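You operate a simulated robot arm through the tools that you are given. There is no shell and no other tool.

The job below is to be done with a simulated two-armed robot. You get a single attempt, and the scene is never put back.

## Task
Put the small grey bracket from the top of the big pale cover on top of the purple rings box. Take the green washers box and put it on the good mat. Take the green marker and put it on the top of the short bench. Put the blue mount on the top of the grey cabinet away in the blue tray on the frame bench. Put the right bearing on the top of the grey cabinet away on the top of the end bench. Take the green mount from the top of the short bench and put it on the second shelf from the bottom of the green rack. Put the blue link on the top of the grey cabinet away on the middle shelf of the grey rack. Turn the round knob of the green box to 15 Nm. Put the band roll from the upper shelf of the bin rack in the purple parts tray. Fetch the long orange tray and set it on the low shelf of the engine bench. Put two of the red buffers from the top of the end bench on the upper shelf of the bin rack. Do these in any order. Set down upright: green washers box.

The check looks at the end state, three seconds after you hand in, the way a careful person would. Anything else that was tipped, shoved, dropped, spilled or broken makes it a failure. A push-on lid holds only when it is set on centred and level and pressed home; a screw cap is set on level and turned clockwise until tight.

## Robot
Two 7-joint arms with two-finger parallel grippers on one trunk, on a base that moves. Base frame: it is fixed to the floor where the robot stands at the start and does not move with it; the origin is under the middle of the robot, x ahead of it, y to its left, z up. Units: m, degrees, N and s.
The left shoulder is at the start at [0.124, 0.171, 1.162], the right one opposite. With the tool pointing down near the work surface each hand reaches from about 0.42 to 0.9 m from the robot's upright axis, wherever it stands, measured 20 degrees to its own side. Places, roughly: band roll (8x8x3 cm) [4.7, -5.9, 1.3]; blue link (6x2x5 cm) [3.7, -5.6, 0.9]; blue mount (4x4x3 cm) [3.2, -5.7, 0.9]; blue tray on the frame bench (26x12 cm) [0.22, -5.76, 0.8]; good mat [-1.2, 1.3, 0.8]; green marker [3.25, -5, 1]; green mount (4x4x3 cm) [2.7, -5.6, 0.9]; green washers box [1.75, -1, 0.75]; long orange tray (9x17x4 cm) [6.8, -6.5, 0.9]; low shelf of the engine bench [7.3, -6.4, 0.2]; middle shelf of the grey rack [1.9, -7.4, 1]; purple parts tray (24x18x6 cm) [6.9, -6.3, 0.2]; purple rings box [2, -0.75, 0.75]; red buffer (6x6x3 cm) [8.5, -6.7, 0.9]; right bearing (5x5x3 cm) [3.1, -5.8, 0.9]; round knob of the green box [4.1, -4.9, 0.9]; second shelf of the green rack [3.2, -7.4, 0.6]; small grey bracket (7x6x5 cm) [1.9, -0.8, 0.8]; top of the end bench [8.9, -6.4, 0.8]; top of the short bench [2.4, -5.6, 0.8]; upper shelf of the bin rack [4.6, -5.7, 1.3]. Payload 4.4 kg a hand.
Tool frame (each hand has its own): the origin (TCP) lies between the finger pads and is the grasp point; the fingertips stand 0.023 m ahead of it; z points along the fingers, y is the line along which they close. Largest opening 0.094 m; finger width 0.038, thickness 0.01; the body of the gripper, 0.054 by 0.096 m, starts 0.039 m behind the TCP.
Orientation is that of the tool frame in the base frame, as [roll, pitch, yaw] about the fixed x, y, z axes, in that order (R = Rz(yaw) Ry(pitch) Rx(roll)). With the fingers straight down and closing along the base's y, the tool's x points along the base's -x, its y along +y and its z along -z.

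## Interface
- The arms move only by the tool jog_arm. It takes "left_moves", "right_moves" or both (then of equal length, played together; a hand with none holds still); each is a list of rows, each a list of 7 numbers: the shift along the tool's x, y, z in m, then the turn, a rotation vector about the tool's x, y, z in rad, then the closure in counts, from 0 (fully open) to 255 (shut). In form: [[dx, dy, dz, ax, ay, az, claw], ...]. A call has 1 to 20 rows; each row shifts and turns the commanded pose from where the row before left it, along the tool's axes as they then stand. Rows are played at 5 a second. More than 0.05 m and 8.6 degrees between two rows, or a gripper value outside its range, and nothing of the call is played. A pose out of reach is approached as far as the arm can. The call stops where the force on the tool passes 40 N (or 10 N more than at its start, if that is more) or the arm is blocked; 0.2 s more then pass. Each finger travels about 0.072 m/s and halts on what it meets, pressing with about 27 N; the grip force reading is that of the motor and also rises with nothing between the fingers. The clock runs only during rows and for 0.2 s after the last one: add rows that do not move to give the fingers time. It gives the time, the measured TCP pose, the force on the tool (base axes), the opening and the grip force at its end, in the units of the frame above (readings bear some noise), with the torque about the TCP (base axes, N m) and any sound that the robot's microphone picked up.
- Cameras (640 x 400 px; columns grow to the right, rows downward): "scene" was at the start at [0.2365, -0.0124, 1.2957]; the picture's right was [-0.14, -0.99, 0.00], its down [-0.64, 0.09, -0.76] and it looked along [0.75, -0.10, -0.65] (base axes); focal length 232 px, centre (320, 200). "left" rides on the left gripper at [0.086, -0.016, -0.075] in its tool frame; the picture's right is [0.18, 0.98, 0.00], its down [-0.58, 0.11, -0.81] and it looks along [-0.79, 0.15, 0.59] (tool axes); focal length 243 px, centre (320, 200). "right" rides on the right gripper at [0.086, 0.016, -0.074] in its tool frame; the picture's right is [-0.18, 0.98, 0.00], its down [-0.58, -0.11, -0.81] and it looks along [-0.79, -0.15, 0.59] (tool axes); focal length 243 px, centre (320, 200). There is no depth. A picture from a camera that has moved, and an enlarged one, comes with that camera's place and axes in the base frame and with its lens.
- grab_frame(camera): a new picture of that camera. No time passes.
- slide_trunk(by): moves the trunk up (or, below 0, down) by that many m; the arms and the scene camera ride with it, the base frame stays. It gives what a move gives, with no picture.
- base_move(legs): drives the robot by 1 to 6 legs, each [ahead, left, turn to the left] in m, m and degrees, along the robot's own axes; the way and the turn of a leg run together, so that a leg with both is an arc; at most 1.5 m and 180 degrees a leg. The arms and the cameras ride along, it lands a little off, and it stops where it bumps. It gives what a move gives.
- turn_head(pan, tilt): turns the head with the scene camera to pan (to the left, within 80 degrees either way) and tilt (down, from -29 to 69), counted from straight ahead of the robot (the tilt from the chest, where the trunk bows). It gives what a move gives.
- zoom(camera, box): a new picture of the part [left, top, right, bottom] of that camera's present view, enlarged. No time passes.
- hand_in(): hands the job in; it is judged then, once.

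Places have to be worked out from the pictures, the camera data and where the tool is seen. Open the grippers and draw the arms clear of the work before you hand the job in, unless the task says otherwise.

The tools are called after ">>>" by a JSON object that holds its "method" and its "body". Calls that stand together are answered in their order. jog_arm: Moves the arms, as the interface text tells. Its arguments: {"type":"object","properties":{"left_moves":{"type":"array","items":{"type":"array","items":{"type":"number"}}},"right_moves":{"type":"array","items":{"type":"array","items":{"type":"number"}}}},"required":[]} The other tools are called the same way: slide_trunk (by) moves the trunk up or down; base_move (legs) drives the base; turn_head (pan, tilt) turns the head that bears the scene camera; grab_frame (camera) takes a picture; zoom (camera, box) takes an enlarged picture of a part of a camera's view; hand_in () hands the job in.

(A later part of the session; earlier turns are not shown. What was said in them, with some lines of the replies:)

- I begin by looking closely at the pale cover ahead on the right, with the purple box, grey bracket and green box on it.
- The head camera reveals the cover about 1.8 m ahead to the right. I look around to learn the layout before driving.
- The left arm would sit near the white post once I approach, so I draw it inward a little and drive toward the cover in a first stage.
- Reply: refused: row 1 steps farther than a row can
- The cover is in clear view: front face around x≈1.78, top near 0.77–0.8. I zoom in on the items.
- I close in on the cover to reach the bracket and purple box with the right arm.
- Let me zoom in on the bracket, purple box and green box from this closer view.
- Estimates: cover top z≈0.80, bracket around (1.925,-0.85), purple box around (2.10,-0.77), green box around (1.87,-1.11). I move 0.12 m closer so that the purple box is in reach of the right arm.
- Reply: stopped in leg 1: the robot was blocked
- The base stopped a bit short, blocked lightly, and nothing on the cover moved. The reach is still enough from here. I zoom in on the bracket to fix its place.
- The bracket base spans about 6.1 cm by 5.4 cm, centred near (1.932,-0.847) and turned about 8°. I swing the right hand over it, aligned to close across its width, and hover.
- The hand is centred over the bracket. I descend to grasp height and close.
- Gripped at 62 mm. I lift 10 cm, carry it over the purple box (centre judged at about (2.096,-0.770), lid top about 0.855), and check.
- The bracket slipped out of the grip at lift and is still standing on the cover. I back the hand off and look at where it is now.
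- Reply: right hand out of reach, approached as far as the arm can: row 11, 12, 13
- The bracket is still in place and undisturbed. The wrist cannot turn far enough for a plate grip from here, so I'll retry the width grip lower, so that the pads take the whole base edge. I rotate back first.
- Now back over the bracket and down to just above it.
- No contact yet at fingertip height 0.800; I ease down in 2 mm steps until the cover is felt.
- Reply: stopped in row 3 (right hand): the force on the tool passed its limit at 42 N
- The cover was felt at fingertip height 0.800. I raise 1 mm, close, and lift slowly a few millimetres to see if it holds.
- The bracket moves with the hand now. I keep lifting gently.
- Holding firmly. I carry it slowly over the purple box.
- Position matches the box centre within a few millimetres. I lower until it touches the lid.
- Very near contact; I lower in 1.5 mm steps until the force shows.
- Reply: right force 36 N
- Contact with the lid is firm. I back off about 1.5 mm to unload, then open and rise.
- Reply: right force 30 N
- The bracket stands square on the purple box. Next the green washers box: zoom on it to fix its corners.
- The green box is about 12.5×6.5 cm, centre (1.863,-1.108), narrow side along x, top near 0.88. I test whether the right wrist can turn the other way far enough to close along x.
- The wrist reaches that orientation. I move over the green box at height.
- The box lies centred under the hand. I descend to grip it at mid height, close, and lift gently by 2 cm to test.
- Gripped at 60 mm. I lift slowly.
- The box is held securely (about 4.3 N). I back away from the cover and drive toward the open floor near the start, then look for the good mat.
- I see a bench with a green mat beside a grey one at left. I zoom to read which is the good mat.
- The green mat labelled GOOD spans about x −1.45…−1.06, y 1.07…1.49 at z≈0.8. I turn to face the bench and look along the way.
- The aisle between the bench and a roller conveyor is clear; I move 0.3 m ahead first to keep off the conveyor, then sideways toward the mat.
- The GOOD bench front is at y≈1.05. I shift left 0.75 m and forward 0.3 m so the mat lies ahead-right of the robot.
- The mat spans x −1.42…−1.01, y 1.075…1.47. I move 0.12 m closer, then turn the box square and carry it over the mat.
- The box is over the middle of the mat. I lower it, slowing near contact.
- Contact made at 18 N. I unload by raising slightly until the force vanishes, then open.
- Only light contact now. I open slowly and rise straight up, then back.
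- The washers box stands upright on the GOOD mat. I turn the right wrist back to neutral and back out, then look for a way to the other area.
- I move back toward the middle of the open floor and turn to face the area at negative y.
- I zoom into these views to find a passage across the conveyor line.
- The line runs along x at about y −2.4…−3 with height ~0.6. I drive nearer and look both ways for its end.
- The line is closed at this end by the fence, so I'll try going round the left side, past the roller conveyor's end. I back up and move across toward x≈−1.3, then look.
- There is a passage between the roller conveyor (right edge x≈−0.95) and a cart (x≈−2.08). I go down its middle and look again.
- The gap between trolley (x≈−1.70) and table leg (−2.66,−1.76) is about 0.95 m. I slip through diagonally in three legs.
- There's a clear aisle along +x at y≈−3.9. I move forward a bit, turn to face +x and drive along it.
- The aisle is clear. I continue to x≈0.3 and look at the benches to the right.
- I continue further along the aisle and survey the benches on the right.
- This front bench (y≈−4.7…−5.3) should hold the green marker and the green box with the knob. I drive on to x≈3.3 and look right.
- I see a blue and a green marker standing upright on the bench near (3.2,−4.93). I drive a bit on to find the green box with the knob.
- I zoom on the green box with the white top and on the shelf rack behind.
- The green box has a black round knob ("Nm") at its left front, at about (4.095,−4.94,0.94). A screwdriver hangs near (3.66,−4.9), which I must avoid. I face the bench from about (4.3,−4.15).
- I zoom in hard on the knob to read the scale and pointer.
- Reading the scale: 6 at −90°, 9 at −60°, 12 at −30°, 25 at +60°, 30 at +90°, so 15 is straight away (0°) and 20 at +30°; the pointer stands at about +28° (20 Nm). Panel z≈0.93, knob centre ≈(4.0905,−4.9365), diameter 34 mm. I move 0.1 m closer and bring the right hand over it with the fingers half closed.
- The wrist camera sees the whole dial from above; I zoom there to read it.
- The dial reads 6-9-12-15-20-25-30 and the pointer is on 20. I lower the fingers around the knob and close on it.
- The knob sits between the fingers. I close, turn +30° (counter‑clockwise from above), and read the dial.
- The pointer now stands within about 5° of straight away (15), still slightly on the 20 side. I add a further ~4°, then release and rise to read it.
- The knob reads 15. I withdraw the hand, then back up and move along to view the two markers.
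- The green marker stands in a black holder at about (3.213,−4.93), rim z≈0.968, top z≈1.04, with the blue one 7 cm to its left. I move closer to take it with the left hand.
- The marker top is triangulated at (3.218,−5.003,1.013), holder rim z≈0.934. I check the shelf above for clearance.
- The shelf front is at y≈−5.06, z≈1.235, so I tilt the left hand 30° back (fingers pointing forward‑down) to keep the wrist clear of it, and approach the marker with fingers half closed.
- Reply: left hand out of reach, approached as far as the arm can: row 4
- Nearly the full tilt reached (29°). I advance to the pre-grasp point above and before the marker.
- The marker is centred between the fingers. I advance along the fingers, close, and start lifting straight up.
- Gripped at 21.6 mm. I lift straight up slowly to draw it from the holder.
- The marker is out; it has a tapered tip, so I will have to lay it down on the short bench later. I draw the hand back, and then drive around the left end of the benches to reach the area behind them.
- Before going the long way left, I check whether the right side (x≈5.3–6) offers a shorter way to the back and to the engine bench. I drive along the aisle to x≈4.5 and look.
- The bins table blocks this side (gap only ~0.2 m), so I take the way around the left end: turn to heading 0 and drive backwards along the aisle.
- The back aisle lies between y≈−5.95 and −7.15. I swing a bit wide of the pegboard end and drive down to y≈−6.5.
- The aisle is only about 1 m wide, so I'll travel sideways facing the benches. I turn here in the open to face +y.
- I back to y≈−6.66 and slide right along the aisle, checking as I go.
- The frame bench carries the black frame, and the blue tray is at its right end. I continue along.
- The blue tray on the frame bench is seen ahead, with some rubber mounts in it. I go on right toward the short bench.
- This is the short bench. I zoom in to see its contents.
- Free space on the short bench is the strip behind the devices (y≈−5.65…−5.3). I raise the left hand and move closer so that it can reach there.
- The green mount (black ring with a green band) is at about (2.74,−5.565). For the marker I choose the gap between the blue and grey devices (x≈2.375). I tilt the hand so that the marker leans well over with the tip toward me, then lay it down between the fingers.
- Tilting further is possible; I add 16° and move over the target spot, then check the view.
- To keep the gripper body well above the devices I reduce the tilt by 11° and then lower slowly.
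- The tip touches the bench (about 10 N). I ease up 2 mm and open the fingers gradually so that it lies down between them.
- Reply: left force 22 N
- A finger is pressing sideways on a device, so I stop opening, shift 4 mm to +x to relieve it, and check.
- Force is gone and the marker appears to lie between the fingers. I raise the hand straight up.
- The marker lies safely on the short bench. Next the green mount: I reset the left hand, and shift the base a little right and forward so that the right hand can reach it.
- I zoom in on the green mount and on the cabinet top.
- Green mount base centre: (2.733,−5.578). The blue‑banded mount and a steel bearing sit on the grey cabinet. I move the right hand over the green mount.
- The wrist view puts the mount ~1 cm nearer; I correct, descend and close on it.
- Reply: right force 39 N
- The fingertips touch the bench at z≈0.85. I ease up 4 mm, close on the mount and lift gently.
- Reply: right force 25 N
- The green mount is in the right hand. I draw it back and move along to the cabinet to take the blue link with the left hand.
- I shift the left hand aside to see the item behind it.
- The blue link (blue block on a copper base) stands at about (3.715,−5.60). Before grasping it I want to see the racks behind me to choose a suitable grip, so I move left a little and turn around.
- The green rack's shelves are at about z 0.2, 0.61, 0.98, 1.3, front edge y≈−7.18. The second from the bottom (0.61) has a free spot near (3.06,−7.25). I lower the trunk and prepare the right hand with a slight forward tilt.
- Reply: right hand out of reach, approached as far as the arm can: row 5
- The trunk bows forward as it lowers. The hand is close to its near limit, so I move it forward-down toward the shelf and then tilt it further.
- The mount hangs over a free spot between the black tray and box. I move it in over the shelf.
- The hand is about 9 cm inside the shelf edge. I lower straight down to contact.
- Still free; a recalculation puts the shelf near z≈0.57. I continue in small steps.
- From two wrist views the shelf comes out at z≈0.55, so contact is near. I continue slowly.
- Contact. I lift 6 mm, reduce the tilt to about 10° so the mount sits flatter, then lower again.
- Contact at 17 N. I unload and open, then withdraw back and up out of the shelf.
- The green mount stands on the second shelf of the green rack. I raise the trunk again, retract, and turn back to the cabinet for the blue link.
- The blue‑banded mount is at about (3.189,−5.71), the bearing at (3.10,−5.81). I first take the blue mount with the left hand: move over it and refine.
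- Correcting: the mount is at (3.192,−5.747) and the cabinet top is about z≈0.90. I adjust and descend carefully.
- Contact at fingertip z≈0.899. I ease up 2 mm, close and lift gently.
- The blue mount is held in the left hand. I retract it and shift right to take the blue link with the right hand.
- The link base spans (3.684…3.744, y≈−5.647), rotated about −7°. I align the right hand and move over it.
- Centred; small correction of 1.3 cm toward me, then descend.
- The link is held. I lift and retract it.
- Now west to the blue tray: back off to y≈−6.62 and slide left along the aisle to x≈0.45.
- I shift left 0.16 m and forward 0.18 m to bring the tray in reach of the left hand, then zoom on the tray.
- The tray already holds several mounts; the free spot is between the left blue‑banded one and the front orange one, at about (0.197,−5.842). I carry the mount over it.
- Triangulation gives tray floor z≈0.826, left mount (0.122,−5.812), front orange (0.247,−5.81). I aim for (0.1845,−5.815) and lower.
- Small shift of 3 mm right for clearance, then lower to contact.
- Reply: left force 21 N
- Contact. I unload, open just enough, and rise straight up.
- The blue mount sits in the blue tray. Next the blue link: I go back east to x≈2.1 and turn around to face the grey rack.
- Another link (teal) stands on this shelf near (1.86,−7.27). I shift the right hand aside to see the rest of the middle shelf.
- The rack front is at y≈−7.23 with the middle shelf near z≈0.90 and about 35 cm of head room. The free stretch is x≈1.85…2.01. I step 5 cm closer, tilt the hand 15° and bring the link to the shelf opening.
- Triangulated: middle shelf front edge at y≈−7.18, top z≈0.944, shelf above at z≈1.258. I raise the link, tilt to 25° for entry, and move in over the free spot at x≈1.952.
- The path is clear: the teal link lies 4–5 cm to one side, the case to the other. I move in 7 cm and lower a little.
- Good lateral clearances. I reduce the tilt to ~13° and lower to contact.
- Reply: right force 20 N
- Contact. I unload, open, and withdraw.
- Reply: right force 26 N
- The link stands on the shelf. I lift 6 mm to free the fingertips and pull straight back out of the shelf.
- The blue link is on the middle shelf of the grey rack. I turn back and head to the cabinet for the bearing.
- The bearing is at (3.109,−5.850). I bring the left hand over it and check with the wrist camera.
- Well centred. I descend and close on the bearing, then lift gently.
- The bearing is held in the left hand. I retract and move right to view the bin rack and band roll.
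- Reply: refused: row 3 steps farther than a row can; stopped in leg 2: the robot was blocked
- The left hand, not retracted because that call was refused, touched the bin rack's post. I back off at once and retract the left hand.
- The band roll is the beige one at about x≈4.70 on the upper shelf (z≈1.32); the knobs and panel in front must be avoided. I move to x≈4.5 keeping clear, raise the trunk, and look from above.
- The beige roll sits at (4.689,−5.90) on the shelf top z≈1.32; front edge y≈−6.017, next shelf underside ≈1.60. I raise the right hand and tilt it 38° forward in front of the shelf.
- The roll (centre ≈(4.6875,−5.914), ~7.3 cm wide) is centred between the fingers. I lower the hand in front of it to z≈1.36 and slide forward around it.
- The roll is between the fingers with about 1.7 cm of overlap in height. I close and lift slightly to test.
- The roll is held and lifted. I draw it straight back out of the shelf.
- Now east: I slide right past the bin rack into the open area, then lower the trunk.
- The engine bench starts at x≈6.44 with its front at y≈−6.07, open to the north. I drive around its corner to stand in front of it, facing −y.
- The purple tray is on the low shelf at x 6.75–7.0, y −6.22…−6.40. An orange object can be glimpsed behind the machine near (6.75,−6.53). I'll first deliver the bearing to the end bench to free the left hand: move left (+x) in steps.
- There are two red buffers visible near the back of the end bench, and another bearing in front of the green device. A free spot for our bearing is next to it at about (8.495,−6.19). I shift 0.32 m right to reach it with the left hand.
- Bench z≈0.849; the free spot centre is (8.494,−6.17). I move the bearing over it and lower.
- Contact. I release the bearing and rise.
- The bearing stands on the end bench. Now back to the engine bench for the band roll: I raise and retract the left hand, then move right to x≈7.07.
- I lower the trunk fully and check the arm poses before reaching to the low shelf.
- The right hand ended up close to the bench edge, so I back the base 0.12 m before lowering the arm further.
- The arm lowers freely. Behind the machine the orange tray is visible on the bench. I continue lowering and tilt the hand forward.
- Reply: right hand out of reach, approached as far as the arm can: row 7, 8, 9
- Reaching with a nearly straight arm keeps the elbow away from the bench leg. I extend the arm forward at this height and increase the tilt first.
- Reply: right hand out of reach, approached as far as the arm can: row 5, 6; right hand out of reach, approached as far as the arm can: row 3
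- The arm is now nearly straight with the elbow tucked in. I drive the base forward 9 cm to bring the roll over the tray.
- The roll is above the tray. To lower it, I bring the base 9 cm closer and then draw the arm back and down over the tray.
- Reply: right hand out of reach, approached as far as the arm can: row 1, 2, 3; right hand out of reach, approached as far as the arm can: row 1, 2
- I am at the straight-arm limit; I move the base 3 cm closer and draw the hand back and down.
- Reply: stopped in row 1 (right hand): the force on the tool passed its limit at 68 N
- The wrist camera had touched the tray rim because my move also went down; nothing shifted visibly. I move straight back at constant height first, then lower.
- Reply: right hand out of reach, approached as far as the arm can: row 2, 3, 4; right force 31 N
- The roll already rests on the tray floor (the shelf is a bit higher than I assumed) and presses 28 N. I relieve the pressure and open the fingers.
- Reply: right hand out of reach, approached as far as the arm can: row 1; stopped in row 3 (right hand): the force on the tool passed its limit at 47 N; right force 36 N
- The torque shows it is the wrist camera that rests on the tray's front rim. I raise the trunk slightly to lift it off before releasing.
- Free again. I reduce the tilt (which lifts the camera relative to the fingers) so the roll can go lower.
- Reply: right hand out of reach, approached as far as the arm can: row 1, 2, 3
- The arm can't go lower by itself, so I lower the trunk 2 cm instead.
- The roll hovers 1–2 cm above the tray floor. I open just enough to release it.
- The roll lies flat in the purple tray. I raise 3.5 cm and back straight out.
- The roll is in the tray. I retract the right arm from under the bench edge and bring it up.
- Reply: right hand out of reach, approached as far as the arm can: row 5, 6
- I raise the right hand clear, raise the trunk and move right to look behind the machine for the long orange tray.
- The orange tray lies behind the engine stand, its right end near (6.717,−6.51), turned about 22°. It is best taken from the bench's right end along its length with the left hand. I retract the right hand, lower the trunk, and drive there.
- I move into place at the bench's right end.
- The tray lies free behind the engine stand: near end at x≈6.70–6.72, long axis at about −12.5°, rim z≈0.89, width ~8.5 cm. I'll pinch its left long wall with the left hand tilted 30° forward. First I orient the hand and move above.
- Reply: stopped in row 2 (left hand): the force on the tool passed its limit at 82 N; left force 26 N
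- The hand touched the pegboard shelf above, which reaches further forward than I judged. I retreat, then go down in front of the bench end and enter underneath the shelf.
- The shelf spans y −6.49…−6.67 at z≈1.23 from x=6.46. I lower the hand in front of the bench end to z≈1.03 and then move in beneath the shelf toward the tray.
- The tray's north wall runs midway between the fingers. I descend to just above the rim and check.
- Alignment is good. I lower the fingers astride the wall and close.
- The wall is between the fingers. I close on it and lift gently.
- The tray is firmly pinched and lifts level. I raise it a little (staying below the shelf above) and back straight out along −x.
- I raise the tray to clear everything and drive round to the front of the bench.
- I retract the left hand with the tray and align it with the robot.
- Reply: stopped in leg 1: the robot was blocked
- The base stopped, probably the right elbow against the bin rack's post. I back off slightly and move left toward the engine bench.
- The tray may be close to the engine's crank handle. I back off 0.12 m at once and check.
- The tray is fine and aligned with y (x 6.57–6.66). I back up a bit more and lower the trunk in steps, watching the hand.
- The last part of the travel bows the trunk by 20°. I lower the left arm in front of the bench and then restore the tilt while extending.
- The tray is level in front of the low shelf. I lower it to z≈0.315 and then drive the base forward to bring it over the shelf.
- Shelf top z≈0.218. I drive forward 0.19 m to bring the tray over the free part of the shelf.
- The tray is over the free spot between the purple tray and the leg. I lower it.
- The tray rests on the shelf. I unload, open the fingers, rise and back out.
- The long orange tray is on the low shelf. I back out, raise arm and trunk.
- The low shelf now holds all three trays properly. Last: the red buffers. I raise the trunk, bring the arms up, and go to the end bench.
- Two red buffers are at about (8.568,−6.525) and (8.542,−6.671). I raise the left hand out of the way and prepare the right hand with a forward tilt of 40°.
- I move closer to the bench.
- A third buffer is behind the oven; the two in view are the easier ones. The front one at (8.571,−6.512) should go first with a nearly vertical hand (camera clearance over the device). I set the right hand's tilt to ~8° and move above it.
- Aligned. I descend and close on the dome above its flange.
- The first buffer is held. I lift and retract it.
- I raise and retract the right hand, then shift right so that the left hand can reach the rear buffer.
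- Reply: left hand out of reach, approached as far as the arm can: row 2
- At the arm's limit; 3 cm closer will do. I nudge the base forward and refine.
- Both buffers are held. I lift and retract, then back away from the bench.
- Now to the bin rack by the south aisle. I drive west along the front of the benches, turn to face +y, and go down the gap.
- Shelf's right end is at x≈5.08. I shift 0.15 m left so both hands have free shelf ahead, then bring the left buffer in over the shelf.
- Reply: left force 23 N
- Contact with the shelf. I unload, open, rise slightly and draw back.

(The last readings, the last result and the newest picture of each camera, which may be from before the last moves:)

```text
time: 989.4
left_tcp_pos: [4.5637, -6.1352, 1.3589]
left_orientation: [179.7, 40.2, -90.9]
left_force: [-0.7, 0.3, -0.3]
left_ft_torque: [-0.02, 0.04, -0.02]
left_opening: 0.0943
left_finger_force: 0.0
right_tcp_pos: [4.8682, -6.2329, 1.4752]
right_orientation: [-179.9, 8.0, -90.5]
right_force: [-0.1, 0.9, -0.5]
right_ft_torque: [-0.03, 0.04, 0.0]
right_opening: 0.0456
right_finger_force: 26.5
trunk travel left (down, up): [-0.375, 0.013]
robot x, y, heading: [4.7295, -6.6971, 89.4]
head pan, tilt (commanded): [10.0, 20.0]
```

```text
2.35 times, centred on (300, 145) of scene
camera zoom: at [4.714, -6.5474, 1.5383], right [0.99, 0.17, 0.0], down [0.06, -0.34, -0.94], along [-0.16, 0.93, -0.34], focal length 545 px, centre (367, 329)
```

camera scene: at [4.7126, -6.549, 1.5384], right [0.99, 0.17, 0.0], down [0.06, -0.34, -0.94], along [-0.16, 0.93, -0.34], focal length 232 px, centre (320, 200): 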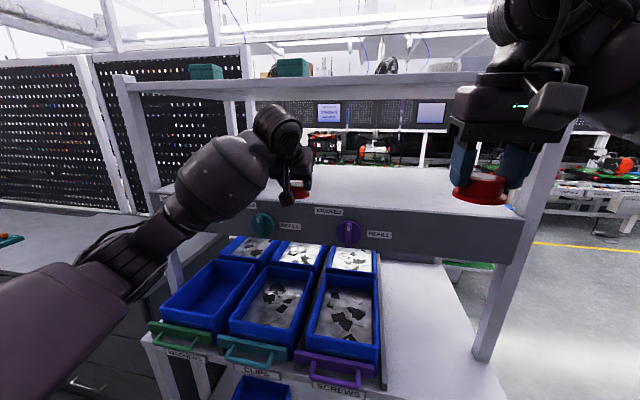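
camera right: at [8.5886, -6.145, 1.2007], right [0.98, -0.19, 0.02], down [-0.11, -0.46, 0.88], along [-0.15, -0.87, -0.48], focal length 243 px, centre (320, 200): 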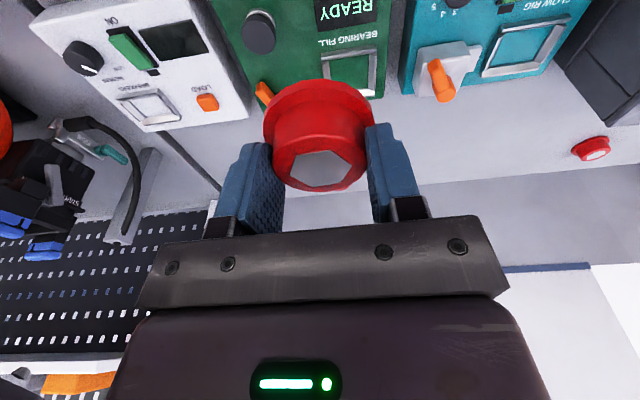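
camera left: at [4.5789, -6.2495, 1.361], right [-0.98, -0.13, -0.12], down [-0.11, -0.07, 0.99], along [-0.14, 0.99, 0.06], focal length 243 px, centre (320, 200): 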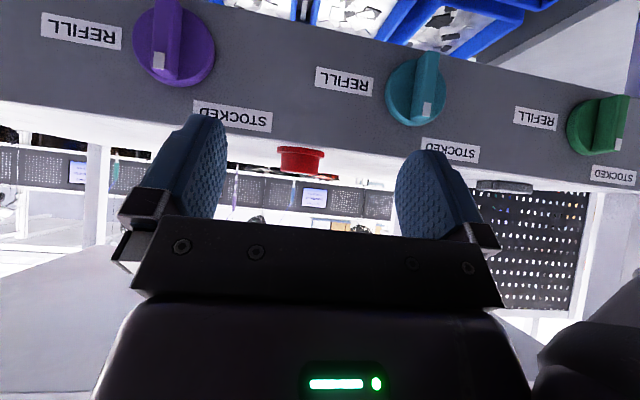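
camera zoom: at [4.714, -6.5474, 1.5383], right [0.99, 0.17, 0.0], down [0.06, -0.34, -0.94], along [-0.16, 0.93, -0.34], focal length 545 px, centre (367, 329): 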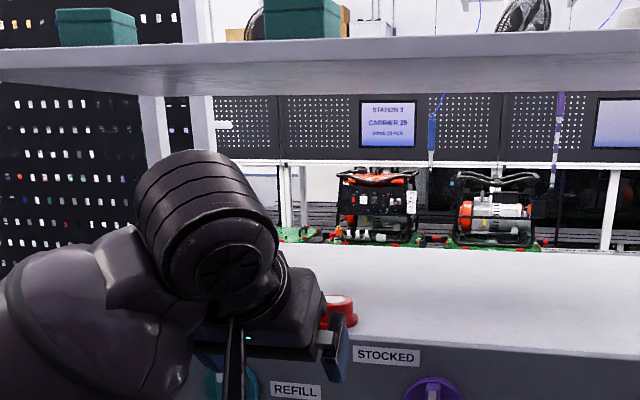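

The first buffer stands on the upper shelf. For the second, held in the right hand, I tilt the hand to 38° and bring it in over the shelf.

>>> {"method": "jog_arm", "body": {"right_moves": [[0, 0, 0, 0, -0.131, 0, 200], [0, 0, 0, 0, -0.131, 0, 200], [0, 0, 0, 0, -0.131, 0, 200], [0, 0, 0, 0, -0.131, 0, 200], [-0.0233, 0, 0.0404, 0, 0, 0, 200], [-0.0233, 0, 0.0404, 0, 0, 0, 200], [-0.0233, 0, 0.0404, 0, 0, 0, 200], [-0.0233, 0, 0.0404, 0, 0, 0, 200], [0, 0, 0, 0, 0, 0, 200]]}}

>>> {"method": "grab_frame", "body": {"camera": "right"}}

>>> {"method": "grab_frame", "body": {"camera": "scene"}}

```text
time: 991.4
left_tcp_pos: [4.5635, -6.1376, 1.3601]
left_orientation: [179.7, 40.3, -90.8]
left_force: [1.0, 0.1, 0.8]
left_ft_torque: [0.02, -0.02, 0.01]
left_opening: 0.0941
left_finger_force: 0.0
right_tcp_pos: [4.8683, -6.0627, 1.4044]
right_orientation: [-180.0, 37.9, -90.3]
right_force: [0.2, 0.0, -1.8]
right_ft_torque: [0.0, 0.01, -0.04]
right_opening: 0.0456
right_finger_force: 26.8
trunk travel left (down, up): [-0.375, 0.013]
robot x, y, heading: [4.7297, -6.7007, 90.0]
head pan, tilt (commanded): [10.0, 20.0]
```

```text
taken
camera right: at [4.8515, -6.1755, 1.4102], right [-0.98, 0.15, 0.11], down [0.11, -0.04, 0.99], along [0.16, 0.99, 0.02], focal length 243 px, centre (320, 200)
```

right: 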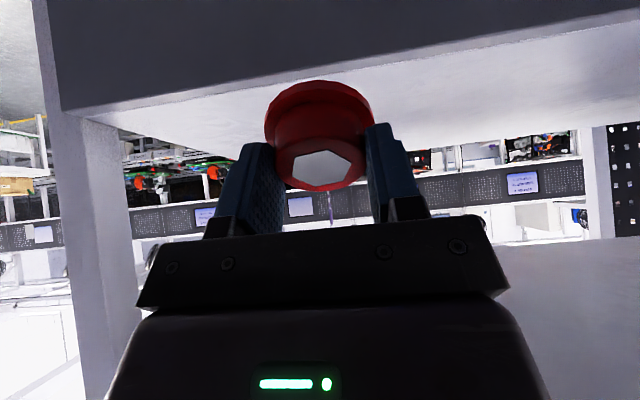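

```text
taken
camera scene: at [4.7133, -6.5496, 1.5385], right [0.99, 0.17, 0.0], down [0.06, -0.34, -0.94], along [-0.16, 0.93, -0.34], focal length 232 px, centre (320, 200)
```

scene: 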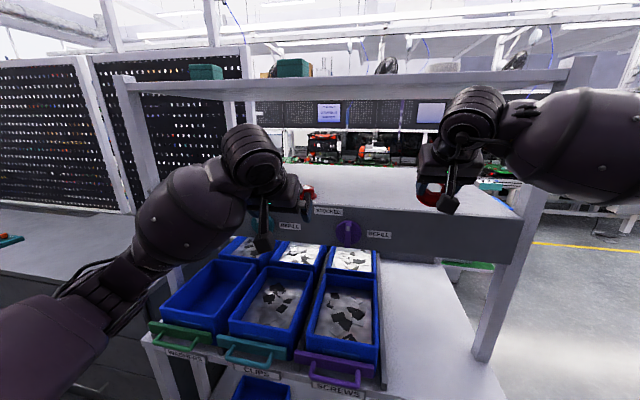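

>>> {"method": "jog_arm", "body": {"right_moves": [[-0.0276, 0, 0.0215, 0, 0, 0, 200], [-0.0276, 0, 0.0215, 0, 0, 0, 200], [-0.0276, 0, 0.0215, 0, 0, 0, 200], [0.0062, 0, 0.0079, 0, 0, 0, 200], [0.0062, 0, 0.0079, 0, 0, 0, 200], [0, 0, 0, 0, 0, 0, 200]]}}

>>> {"method": "grab_frame", "body": {"camera": "right"}}

>>> {"method": "zoom", "body": {"camera": "scene", "box": [280, 60, 520, 240]}}

```text
time: 992.8
left_tcp_pos: [4.5637, -6.1361, 1.3599]
left_orientation: [179.8, 40.3, -90.9]
left_force: [0.3, -0.6, 0.3]
left_ft_torque: [0.0, 0.01, 0.01]
left_opening: 0.094
left_finger_force: 0.1
right_tcp_pos: [4.8691, -5.9562, 1.3853]
right_orientation: [-180.0, 37.9, -90.3]
right_force: [-0.2, -1.8, -1.0]
right_ft_torque: [-0.03, -0.03, 0.02]
right_opening: 0.0457
right_finger_force: 26.8
trunk travel left (down, up): [-0.375, 0.013]
robot x, y, heading: [4.7316, -6.6967, 89.9]
head pan, tilt (commanded): [10.0, 20.0]
```

```text
taken
camera right: at [4.8525, -6.0692, 1.3908], right [-0.98, 0.15, 0.11], down [0.11, -0.04, 0.99], along [0.16, 0.99, 0.02], focal length 243 px, centre (320, 200)
```

right: 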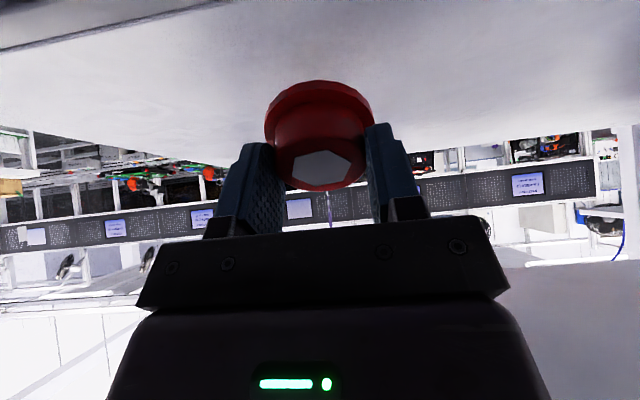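

```text
2.22 times, centred on (400, 150) of scene
camera zoom: at [4.7131, -6.5487, 1.5384], right [0.99, 0.17, 0.0], down [0.06, -0.34, -0.94], along [-0.16, 0.93, -0.34], focal length 515 px, centre (142, 311)
```

zoom: 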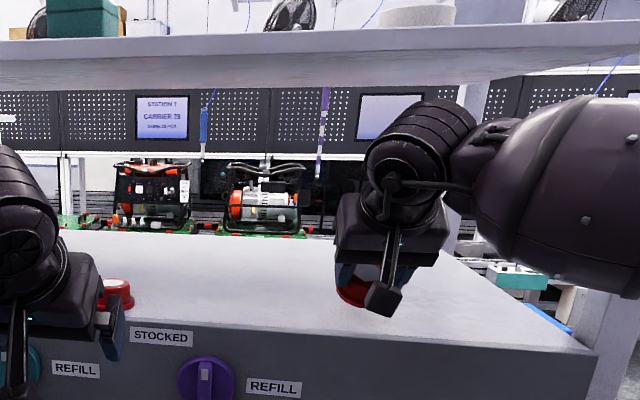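

>>> {"method": "jog_arm", "body": {"right_moves": [[0.0037, 0, 0.0047, 0, 0, 0, 200], [0.0031, 0, 0.0039, 0, 0, 0, 200], [0, 0, 0, 0, 0.07, 0, 200], [0, 0, 0, 0, 0.07, 0, 200], [0, 0, 0, 0, 0, 0, 200]]}}

```text
time: 994.0
left_tcp_pos: [4.5636, -6.1359, 1.3601]
left_orientation: [179.8, 40.3, -90.9]
left_force: [0.1, -0.1, 0.4]
left_ft_torque: [0.0, 0.0, 0.0]
left_opening: 0.0941
left_finger_force: 0.1
right_tcp_pos: [4.8695, -5.9567, 1.3743]
right_orientation: [-179.8, 29.9, -90.3]
right_force: [-0.4, 0.1, -0.2]
right_ft_torque: [-0.02, -0.03, 0.01]
right_opening: 0.0454
right_finger_force: 27.3
trunk travel left (down, up): [-0.375, 0.013]
robot x, y, heading: [4.732, -6.6962, 90.1]
head pan, tilt (commanded): [10.0, 20.0]
```

>>> {"method": "jog_arm", "body": {"right_moves": [[0.002, 0, 0.0035, 0, 0, 0, 200], [0.002, 0, 0.0035, 0, 0, 0, 200], [0.001, 0, 0.0017, 0, 0, 0, 200], [0, 0, 0, 0, 0, 0, 200]]}}

>>> {"method": "grab_frame", "body": {"camera": "right"}}

```text
time: 995.0
left_tcp_pos: [4.5633, -6.1357, 1.3604]
left_orientation: [179.8, 40.2, -90.9]
left_force: [0.5, 0.0, -1.0]
left_ft_torque: [0.04, -0.03, 0.0]
left_opening: 0.0942
left_finger_force: 0.0
right_tcp_pos: [4.8698, -5.9571, 1.366]
right_orientation: [-179.9, 30.0, -90.4]
right_force: [2.1, 1.3, 6.7]
right_ft_torque: [0.0, 0.0, -0.02]
right_opening: 0.0454
right_finger_force: 26.9
trunk travel left (down, up): [-0.375, 0.013]
robot x, y, heading: [4.727, -6.6956, 89.7]
head pan, tilt (commanded): [10.0, 20.0]
```

```text
taken
camera right: at [4.8529, -6.0677, 1.3862], right [-0.98, 0.17, 0.09], down [0.11, 0.1, 0.99], along [0.16, 0.98, -0.11], focal length 243 px, centre (320, 200)
```

right: 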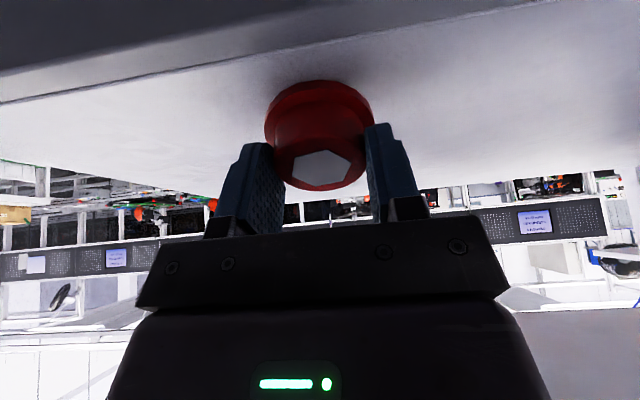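

Contact. I press a few millimetres more so that the buffer swivels flat between the pads.

>>> {"method": "jog_arm", "body": {"right_moves": [[0.0015, 0, 0.0026, 0, 0, 0, 190], [0.0015, 0, 0.0026, 0, 0, 0, 190], [0, 0, 0, 0, 0, 0, 190]]}}

>>> {"method": "grab_frame", "body": {"camera": "right"}}

```text
time: 995.8
left_tcp_pos: [4.5633, -6.1364, 1.3597]
left_orientation: [179.8, 40.2, -90.9]
left_force: [0.3, -0.1, 0.2]
left_ft_torque: [-0.01, -0.02, 0.01]
left_opening: 0.0941
left_finger_force: 0.2
right_tcp_pos: [4.8698, -5.9572, 1.3598]
right_orientation: [-179.9, 30.1, -90.4]
right_force: [1.0, 4.8, 19.3]
right_ft_torque: [-0.02, -0.05, 0.04]
right_opening: 0.0458
right_finger_force: 27.3
trunk travel left (down, up): [-0.375, 0.013]
robot x, y, heading: [4.729, -6.6945, 89.7]
head pan, tilt (commanded): [10.0, 20.0]
```

```text
taken
camera right: at [4.8526, -6.0685, 1.3802], right [-0.98, 0.17, 0.09], down [0.11, 0.1, 0.99], along [0.16, 0.98, -0.11], focal length 243 px, centre (320, 200)
```

right: 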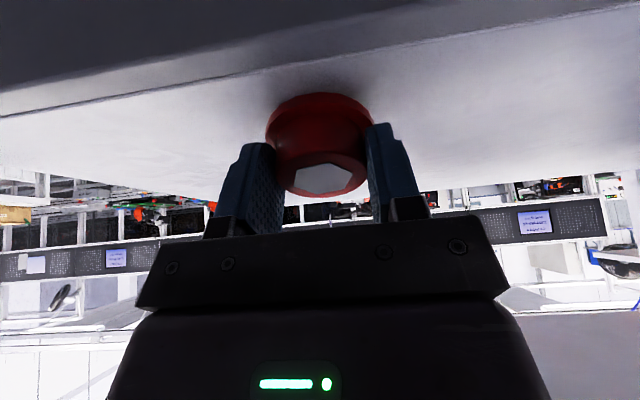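

It is nearly flat now. I release it, lift the fingers slightly and draw straight back.

>>> {"method": "jog_arm", "body": {"right_moves": [[-0.0005, 0, -0.0009, 0, 0, 0, 190], [0, 0, 0, 0, 0, 0, 120], [0, 0, 0, 0, 0, 0, 80], [0, 0, 0, 0, 0, 0, 50], [0, 0, 0, 0, 0, 0, 50], [-0.0025, 0, -0.0043, 0, 0, 0, 50], [0.026, 0, -0.015, 0, 0, 0, 50], [0.0346, 0, -0.02, 0, 0, 0, 50], [0.0346, 0, -0.02, 0, 0, 0, 50], [0.0346, 0, -0.02, 0, 0, 0, 50], [0.0346, 0, -0.02, 0, 0, 0, 0], [0.0346, 0, -0.02, 0, 0, 0, 0], [0, 0, 0, 0, 0, 0, 0]]}}

>>> {"method": "grab_frame", "body": {"camera": "right"}}

>>> {"method": "zoom", "body": {"camera": "scene", "box": [260, 60, 540, 250]}}

```text
time: 998.5
left_tcp_pos: [4.5635, -6.1344, 1.3598]
left_orientation: [179.9, 40.2, -90.9]
left_force: [0.2, -0.3, 0.3]
left_ft_torque: [0.04, 0.0, 0.01]
left_opening: 0.094
left_finger_force: 0.0
right_tcp_pos: [4.8671, -6.1847, 1.3644]
right_orientation: [-179.9, 30.0, -90.4]
right_force: [0.3, -0.2, -0.7]
right_ft_torque: [0.0, -0.04, 0.03]
right_opening: 0.094
right_finger_force: 0.0
trunk travel left (down, up): [-0.375, 0.013]
robot x, y, heading: [4.7323, -6.6979, 90.0]
head pan, tilt (commanded): [10.0, 20.0]
```

```text
taken
camera right: at [4.8505, -6.2971, 1.3854], right [-0.98, 0.17, 0.09], down [0.11, 0.1, 0.99], along [0.16, 0.98, -0.12], focal length 243 px, centre (320, 200)
```

right: 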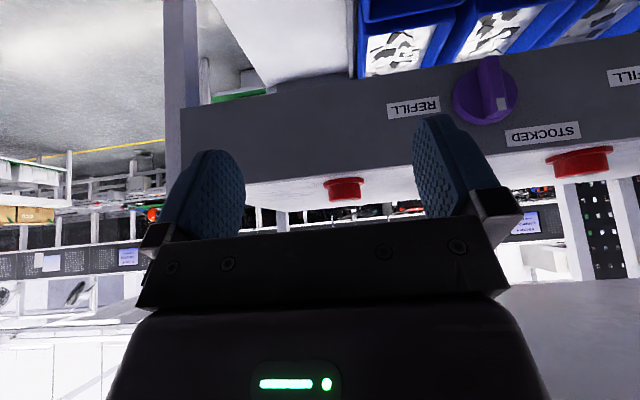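

```text
2.11 times, centred on (400, 155) of scene
camera zoom: at [4.7129, -6.5477, 1.5383], right [0.99, 0.17, 0.0], down [0.06, -0.34, -0.94], along [-0.16, 0.93, -0.34], focal length 488 px, centre (152, 295)
```

zoom: 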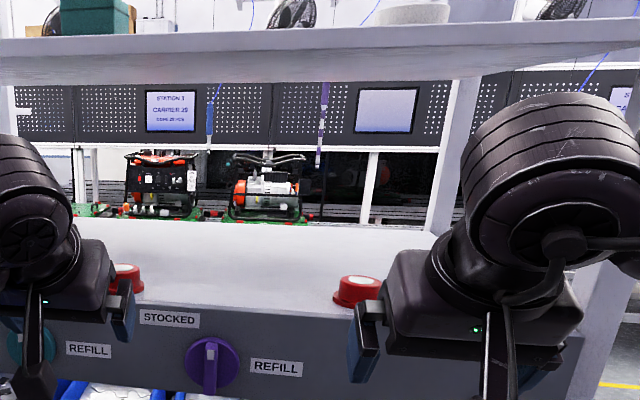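

Both red buffers stand flat on the upper shelf. All jobs are done; I draw the arms and robot clear of the rack with grippers open and take a last look.

>>> {"method": "base_move", "body": {"legs": [[0, -0.9, 0]]}}

>>> {"method": "turn_head", "body": {"pan": 60, "tilt": 20}}

>>> {"method": "grab_frame", "body": {"camera": "scene"}}

```text
time: 1006.8
left_tcp_pos: [5.4585, -6.1367, 1.3597]
left_orientation: [179.9, 40.3, -90.7]
left_force: [0.4, 0.8, 0.6]
left_ft_torque: [0.01, 0.01, 0.04]
left_opening: 0.0941
left_finger_force: 0.1
right_tcp_pos: [5.7642, -6.1866, 1.3658]
right_orientation: [-179.9, 29.9, -90.2]
right_force: [0.0, -0.7, -0.6]
right_ft_torque: [-0.01, 0.02, 0.04]
right_opening: 0.0938
right_finger_force: 0.0
trunk travel left (down, up): [-0.375, 0.013]
robot x, y, heading: [5.6306, -6.6956, 90.0]
head pan, tilt (commanded): [10.0, 20.0]
```

```text
time: 1008.0
left_tcp_pos: [5.4593, -6.1363, 1.3588]
left_orientation: [179.9, 40.4, -90.7]
left_force: [-0.5, -0.2, -0.8]
left_ft_torque: [0.02, -0.02, -0.02]
left_opening: 0.0939
left_finger_force: 0.1
right_tcp_pos: [5.7632, -6.1864, 1.3653]
right_orientation: [-180.0, 30.0, -90.2]
right_force: [1.3, 0.7, -0.2]
right_ft_torque: [-0.03, -0.03, 0.04]
right_opening: 0.0939
right_finger_force: 0.1
trunk travel left (down, up): [-0.375, 0.013]
robot x, y, heading: [5.6272, -6.6951, 89.9]
head pan, tilt (commanded): [60.0, 20.0]
```

```text
taken
camera scene: at [5.546, -6.5945, 1.5384], right [0.5, 0.87, 0.0], down [0.3, -0.17, -0.94], along [-0.81, 0.47, -0.34], focal length 232 px, centre (320, 200)
```

scene: 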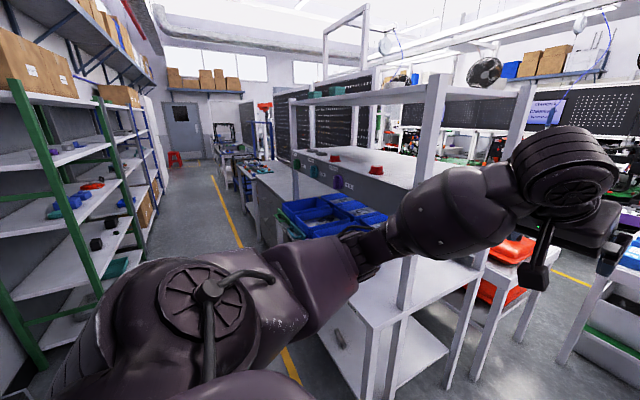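

Both buffers are visible on the upper shelf, the rack is in order, grippers are open and the arms are clear. I hand the job in.

>>> {"method": "hand_in", "body": {}}

```text
The job is handed in.
```

I did all eleven parts and handed the job in. I checked each placement by camera as I made it, except that I did not go back to look at the earlier ones at the end. The result of the judging has not come back.

| Item | Where it is now |
|---|---|
| Small grey bracket | On top of the purple rings box |
| Green washers box | Upright on the good mat |
| Green marker | Lying on the short bench, between two devices |
| Blue mount | In the blue tray on the frame bench |
| Right bearing | On the end bench, beside another bearing that was already there |
| Green mount | On the second shelf from the bottom of the green rack |
| Blue link | On the middle shelf of the grey rack |
| Round knob | Set to 15 Nm |
| Band roll | In the purple parts tray |
| Long orange tray | On the low shelf of the engine bench |
| Two red buffers | On the upper shelf of the bin rack |

Some things moved or were touched that should not have been:
- **Purple rings box:** it slid about 7 mm when I released the bracket.
- **Purple parts tray:** it slid about 1 cm and turned a few degrees when the wrist camera pressed on its rim.
- **Bumps:** the arms touched the bin rack and the engine bench's pegboard shelf, and probably a post near the big pale cover. The carried orange tray probably also brushed the engine stand's crank. I saw nothing out of place afterwards.
- **Bracket:** it slipped from the first grip but stayed standing on the cover, and the second grip held.

I saw only one bearing on the grey cabinet, at the place given, and took that as the right one.
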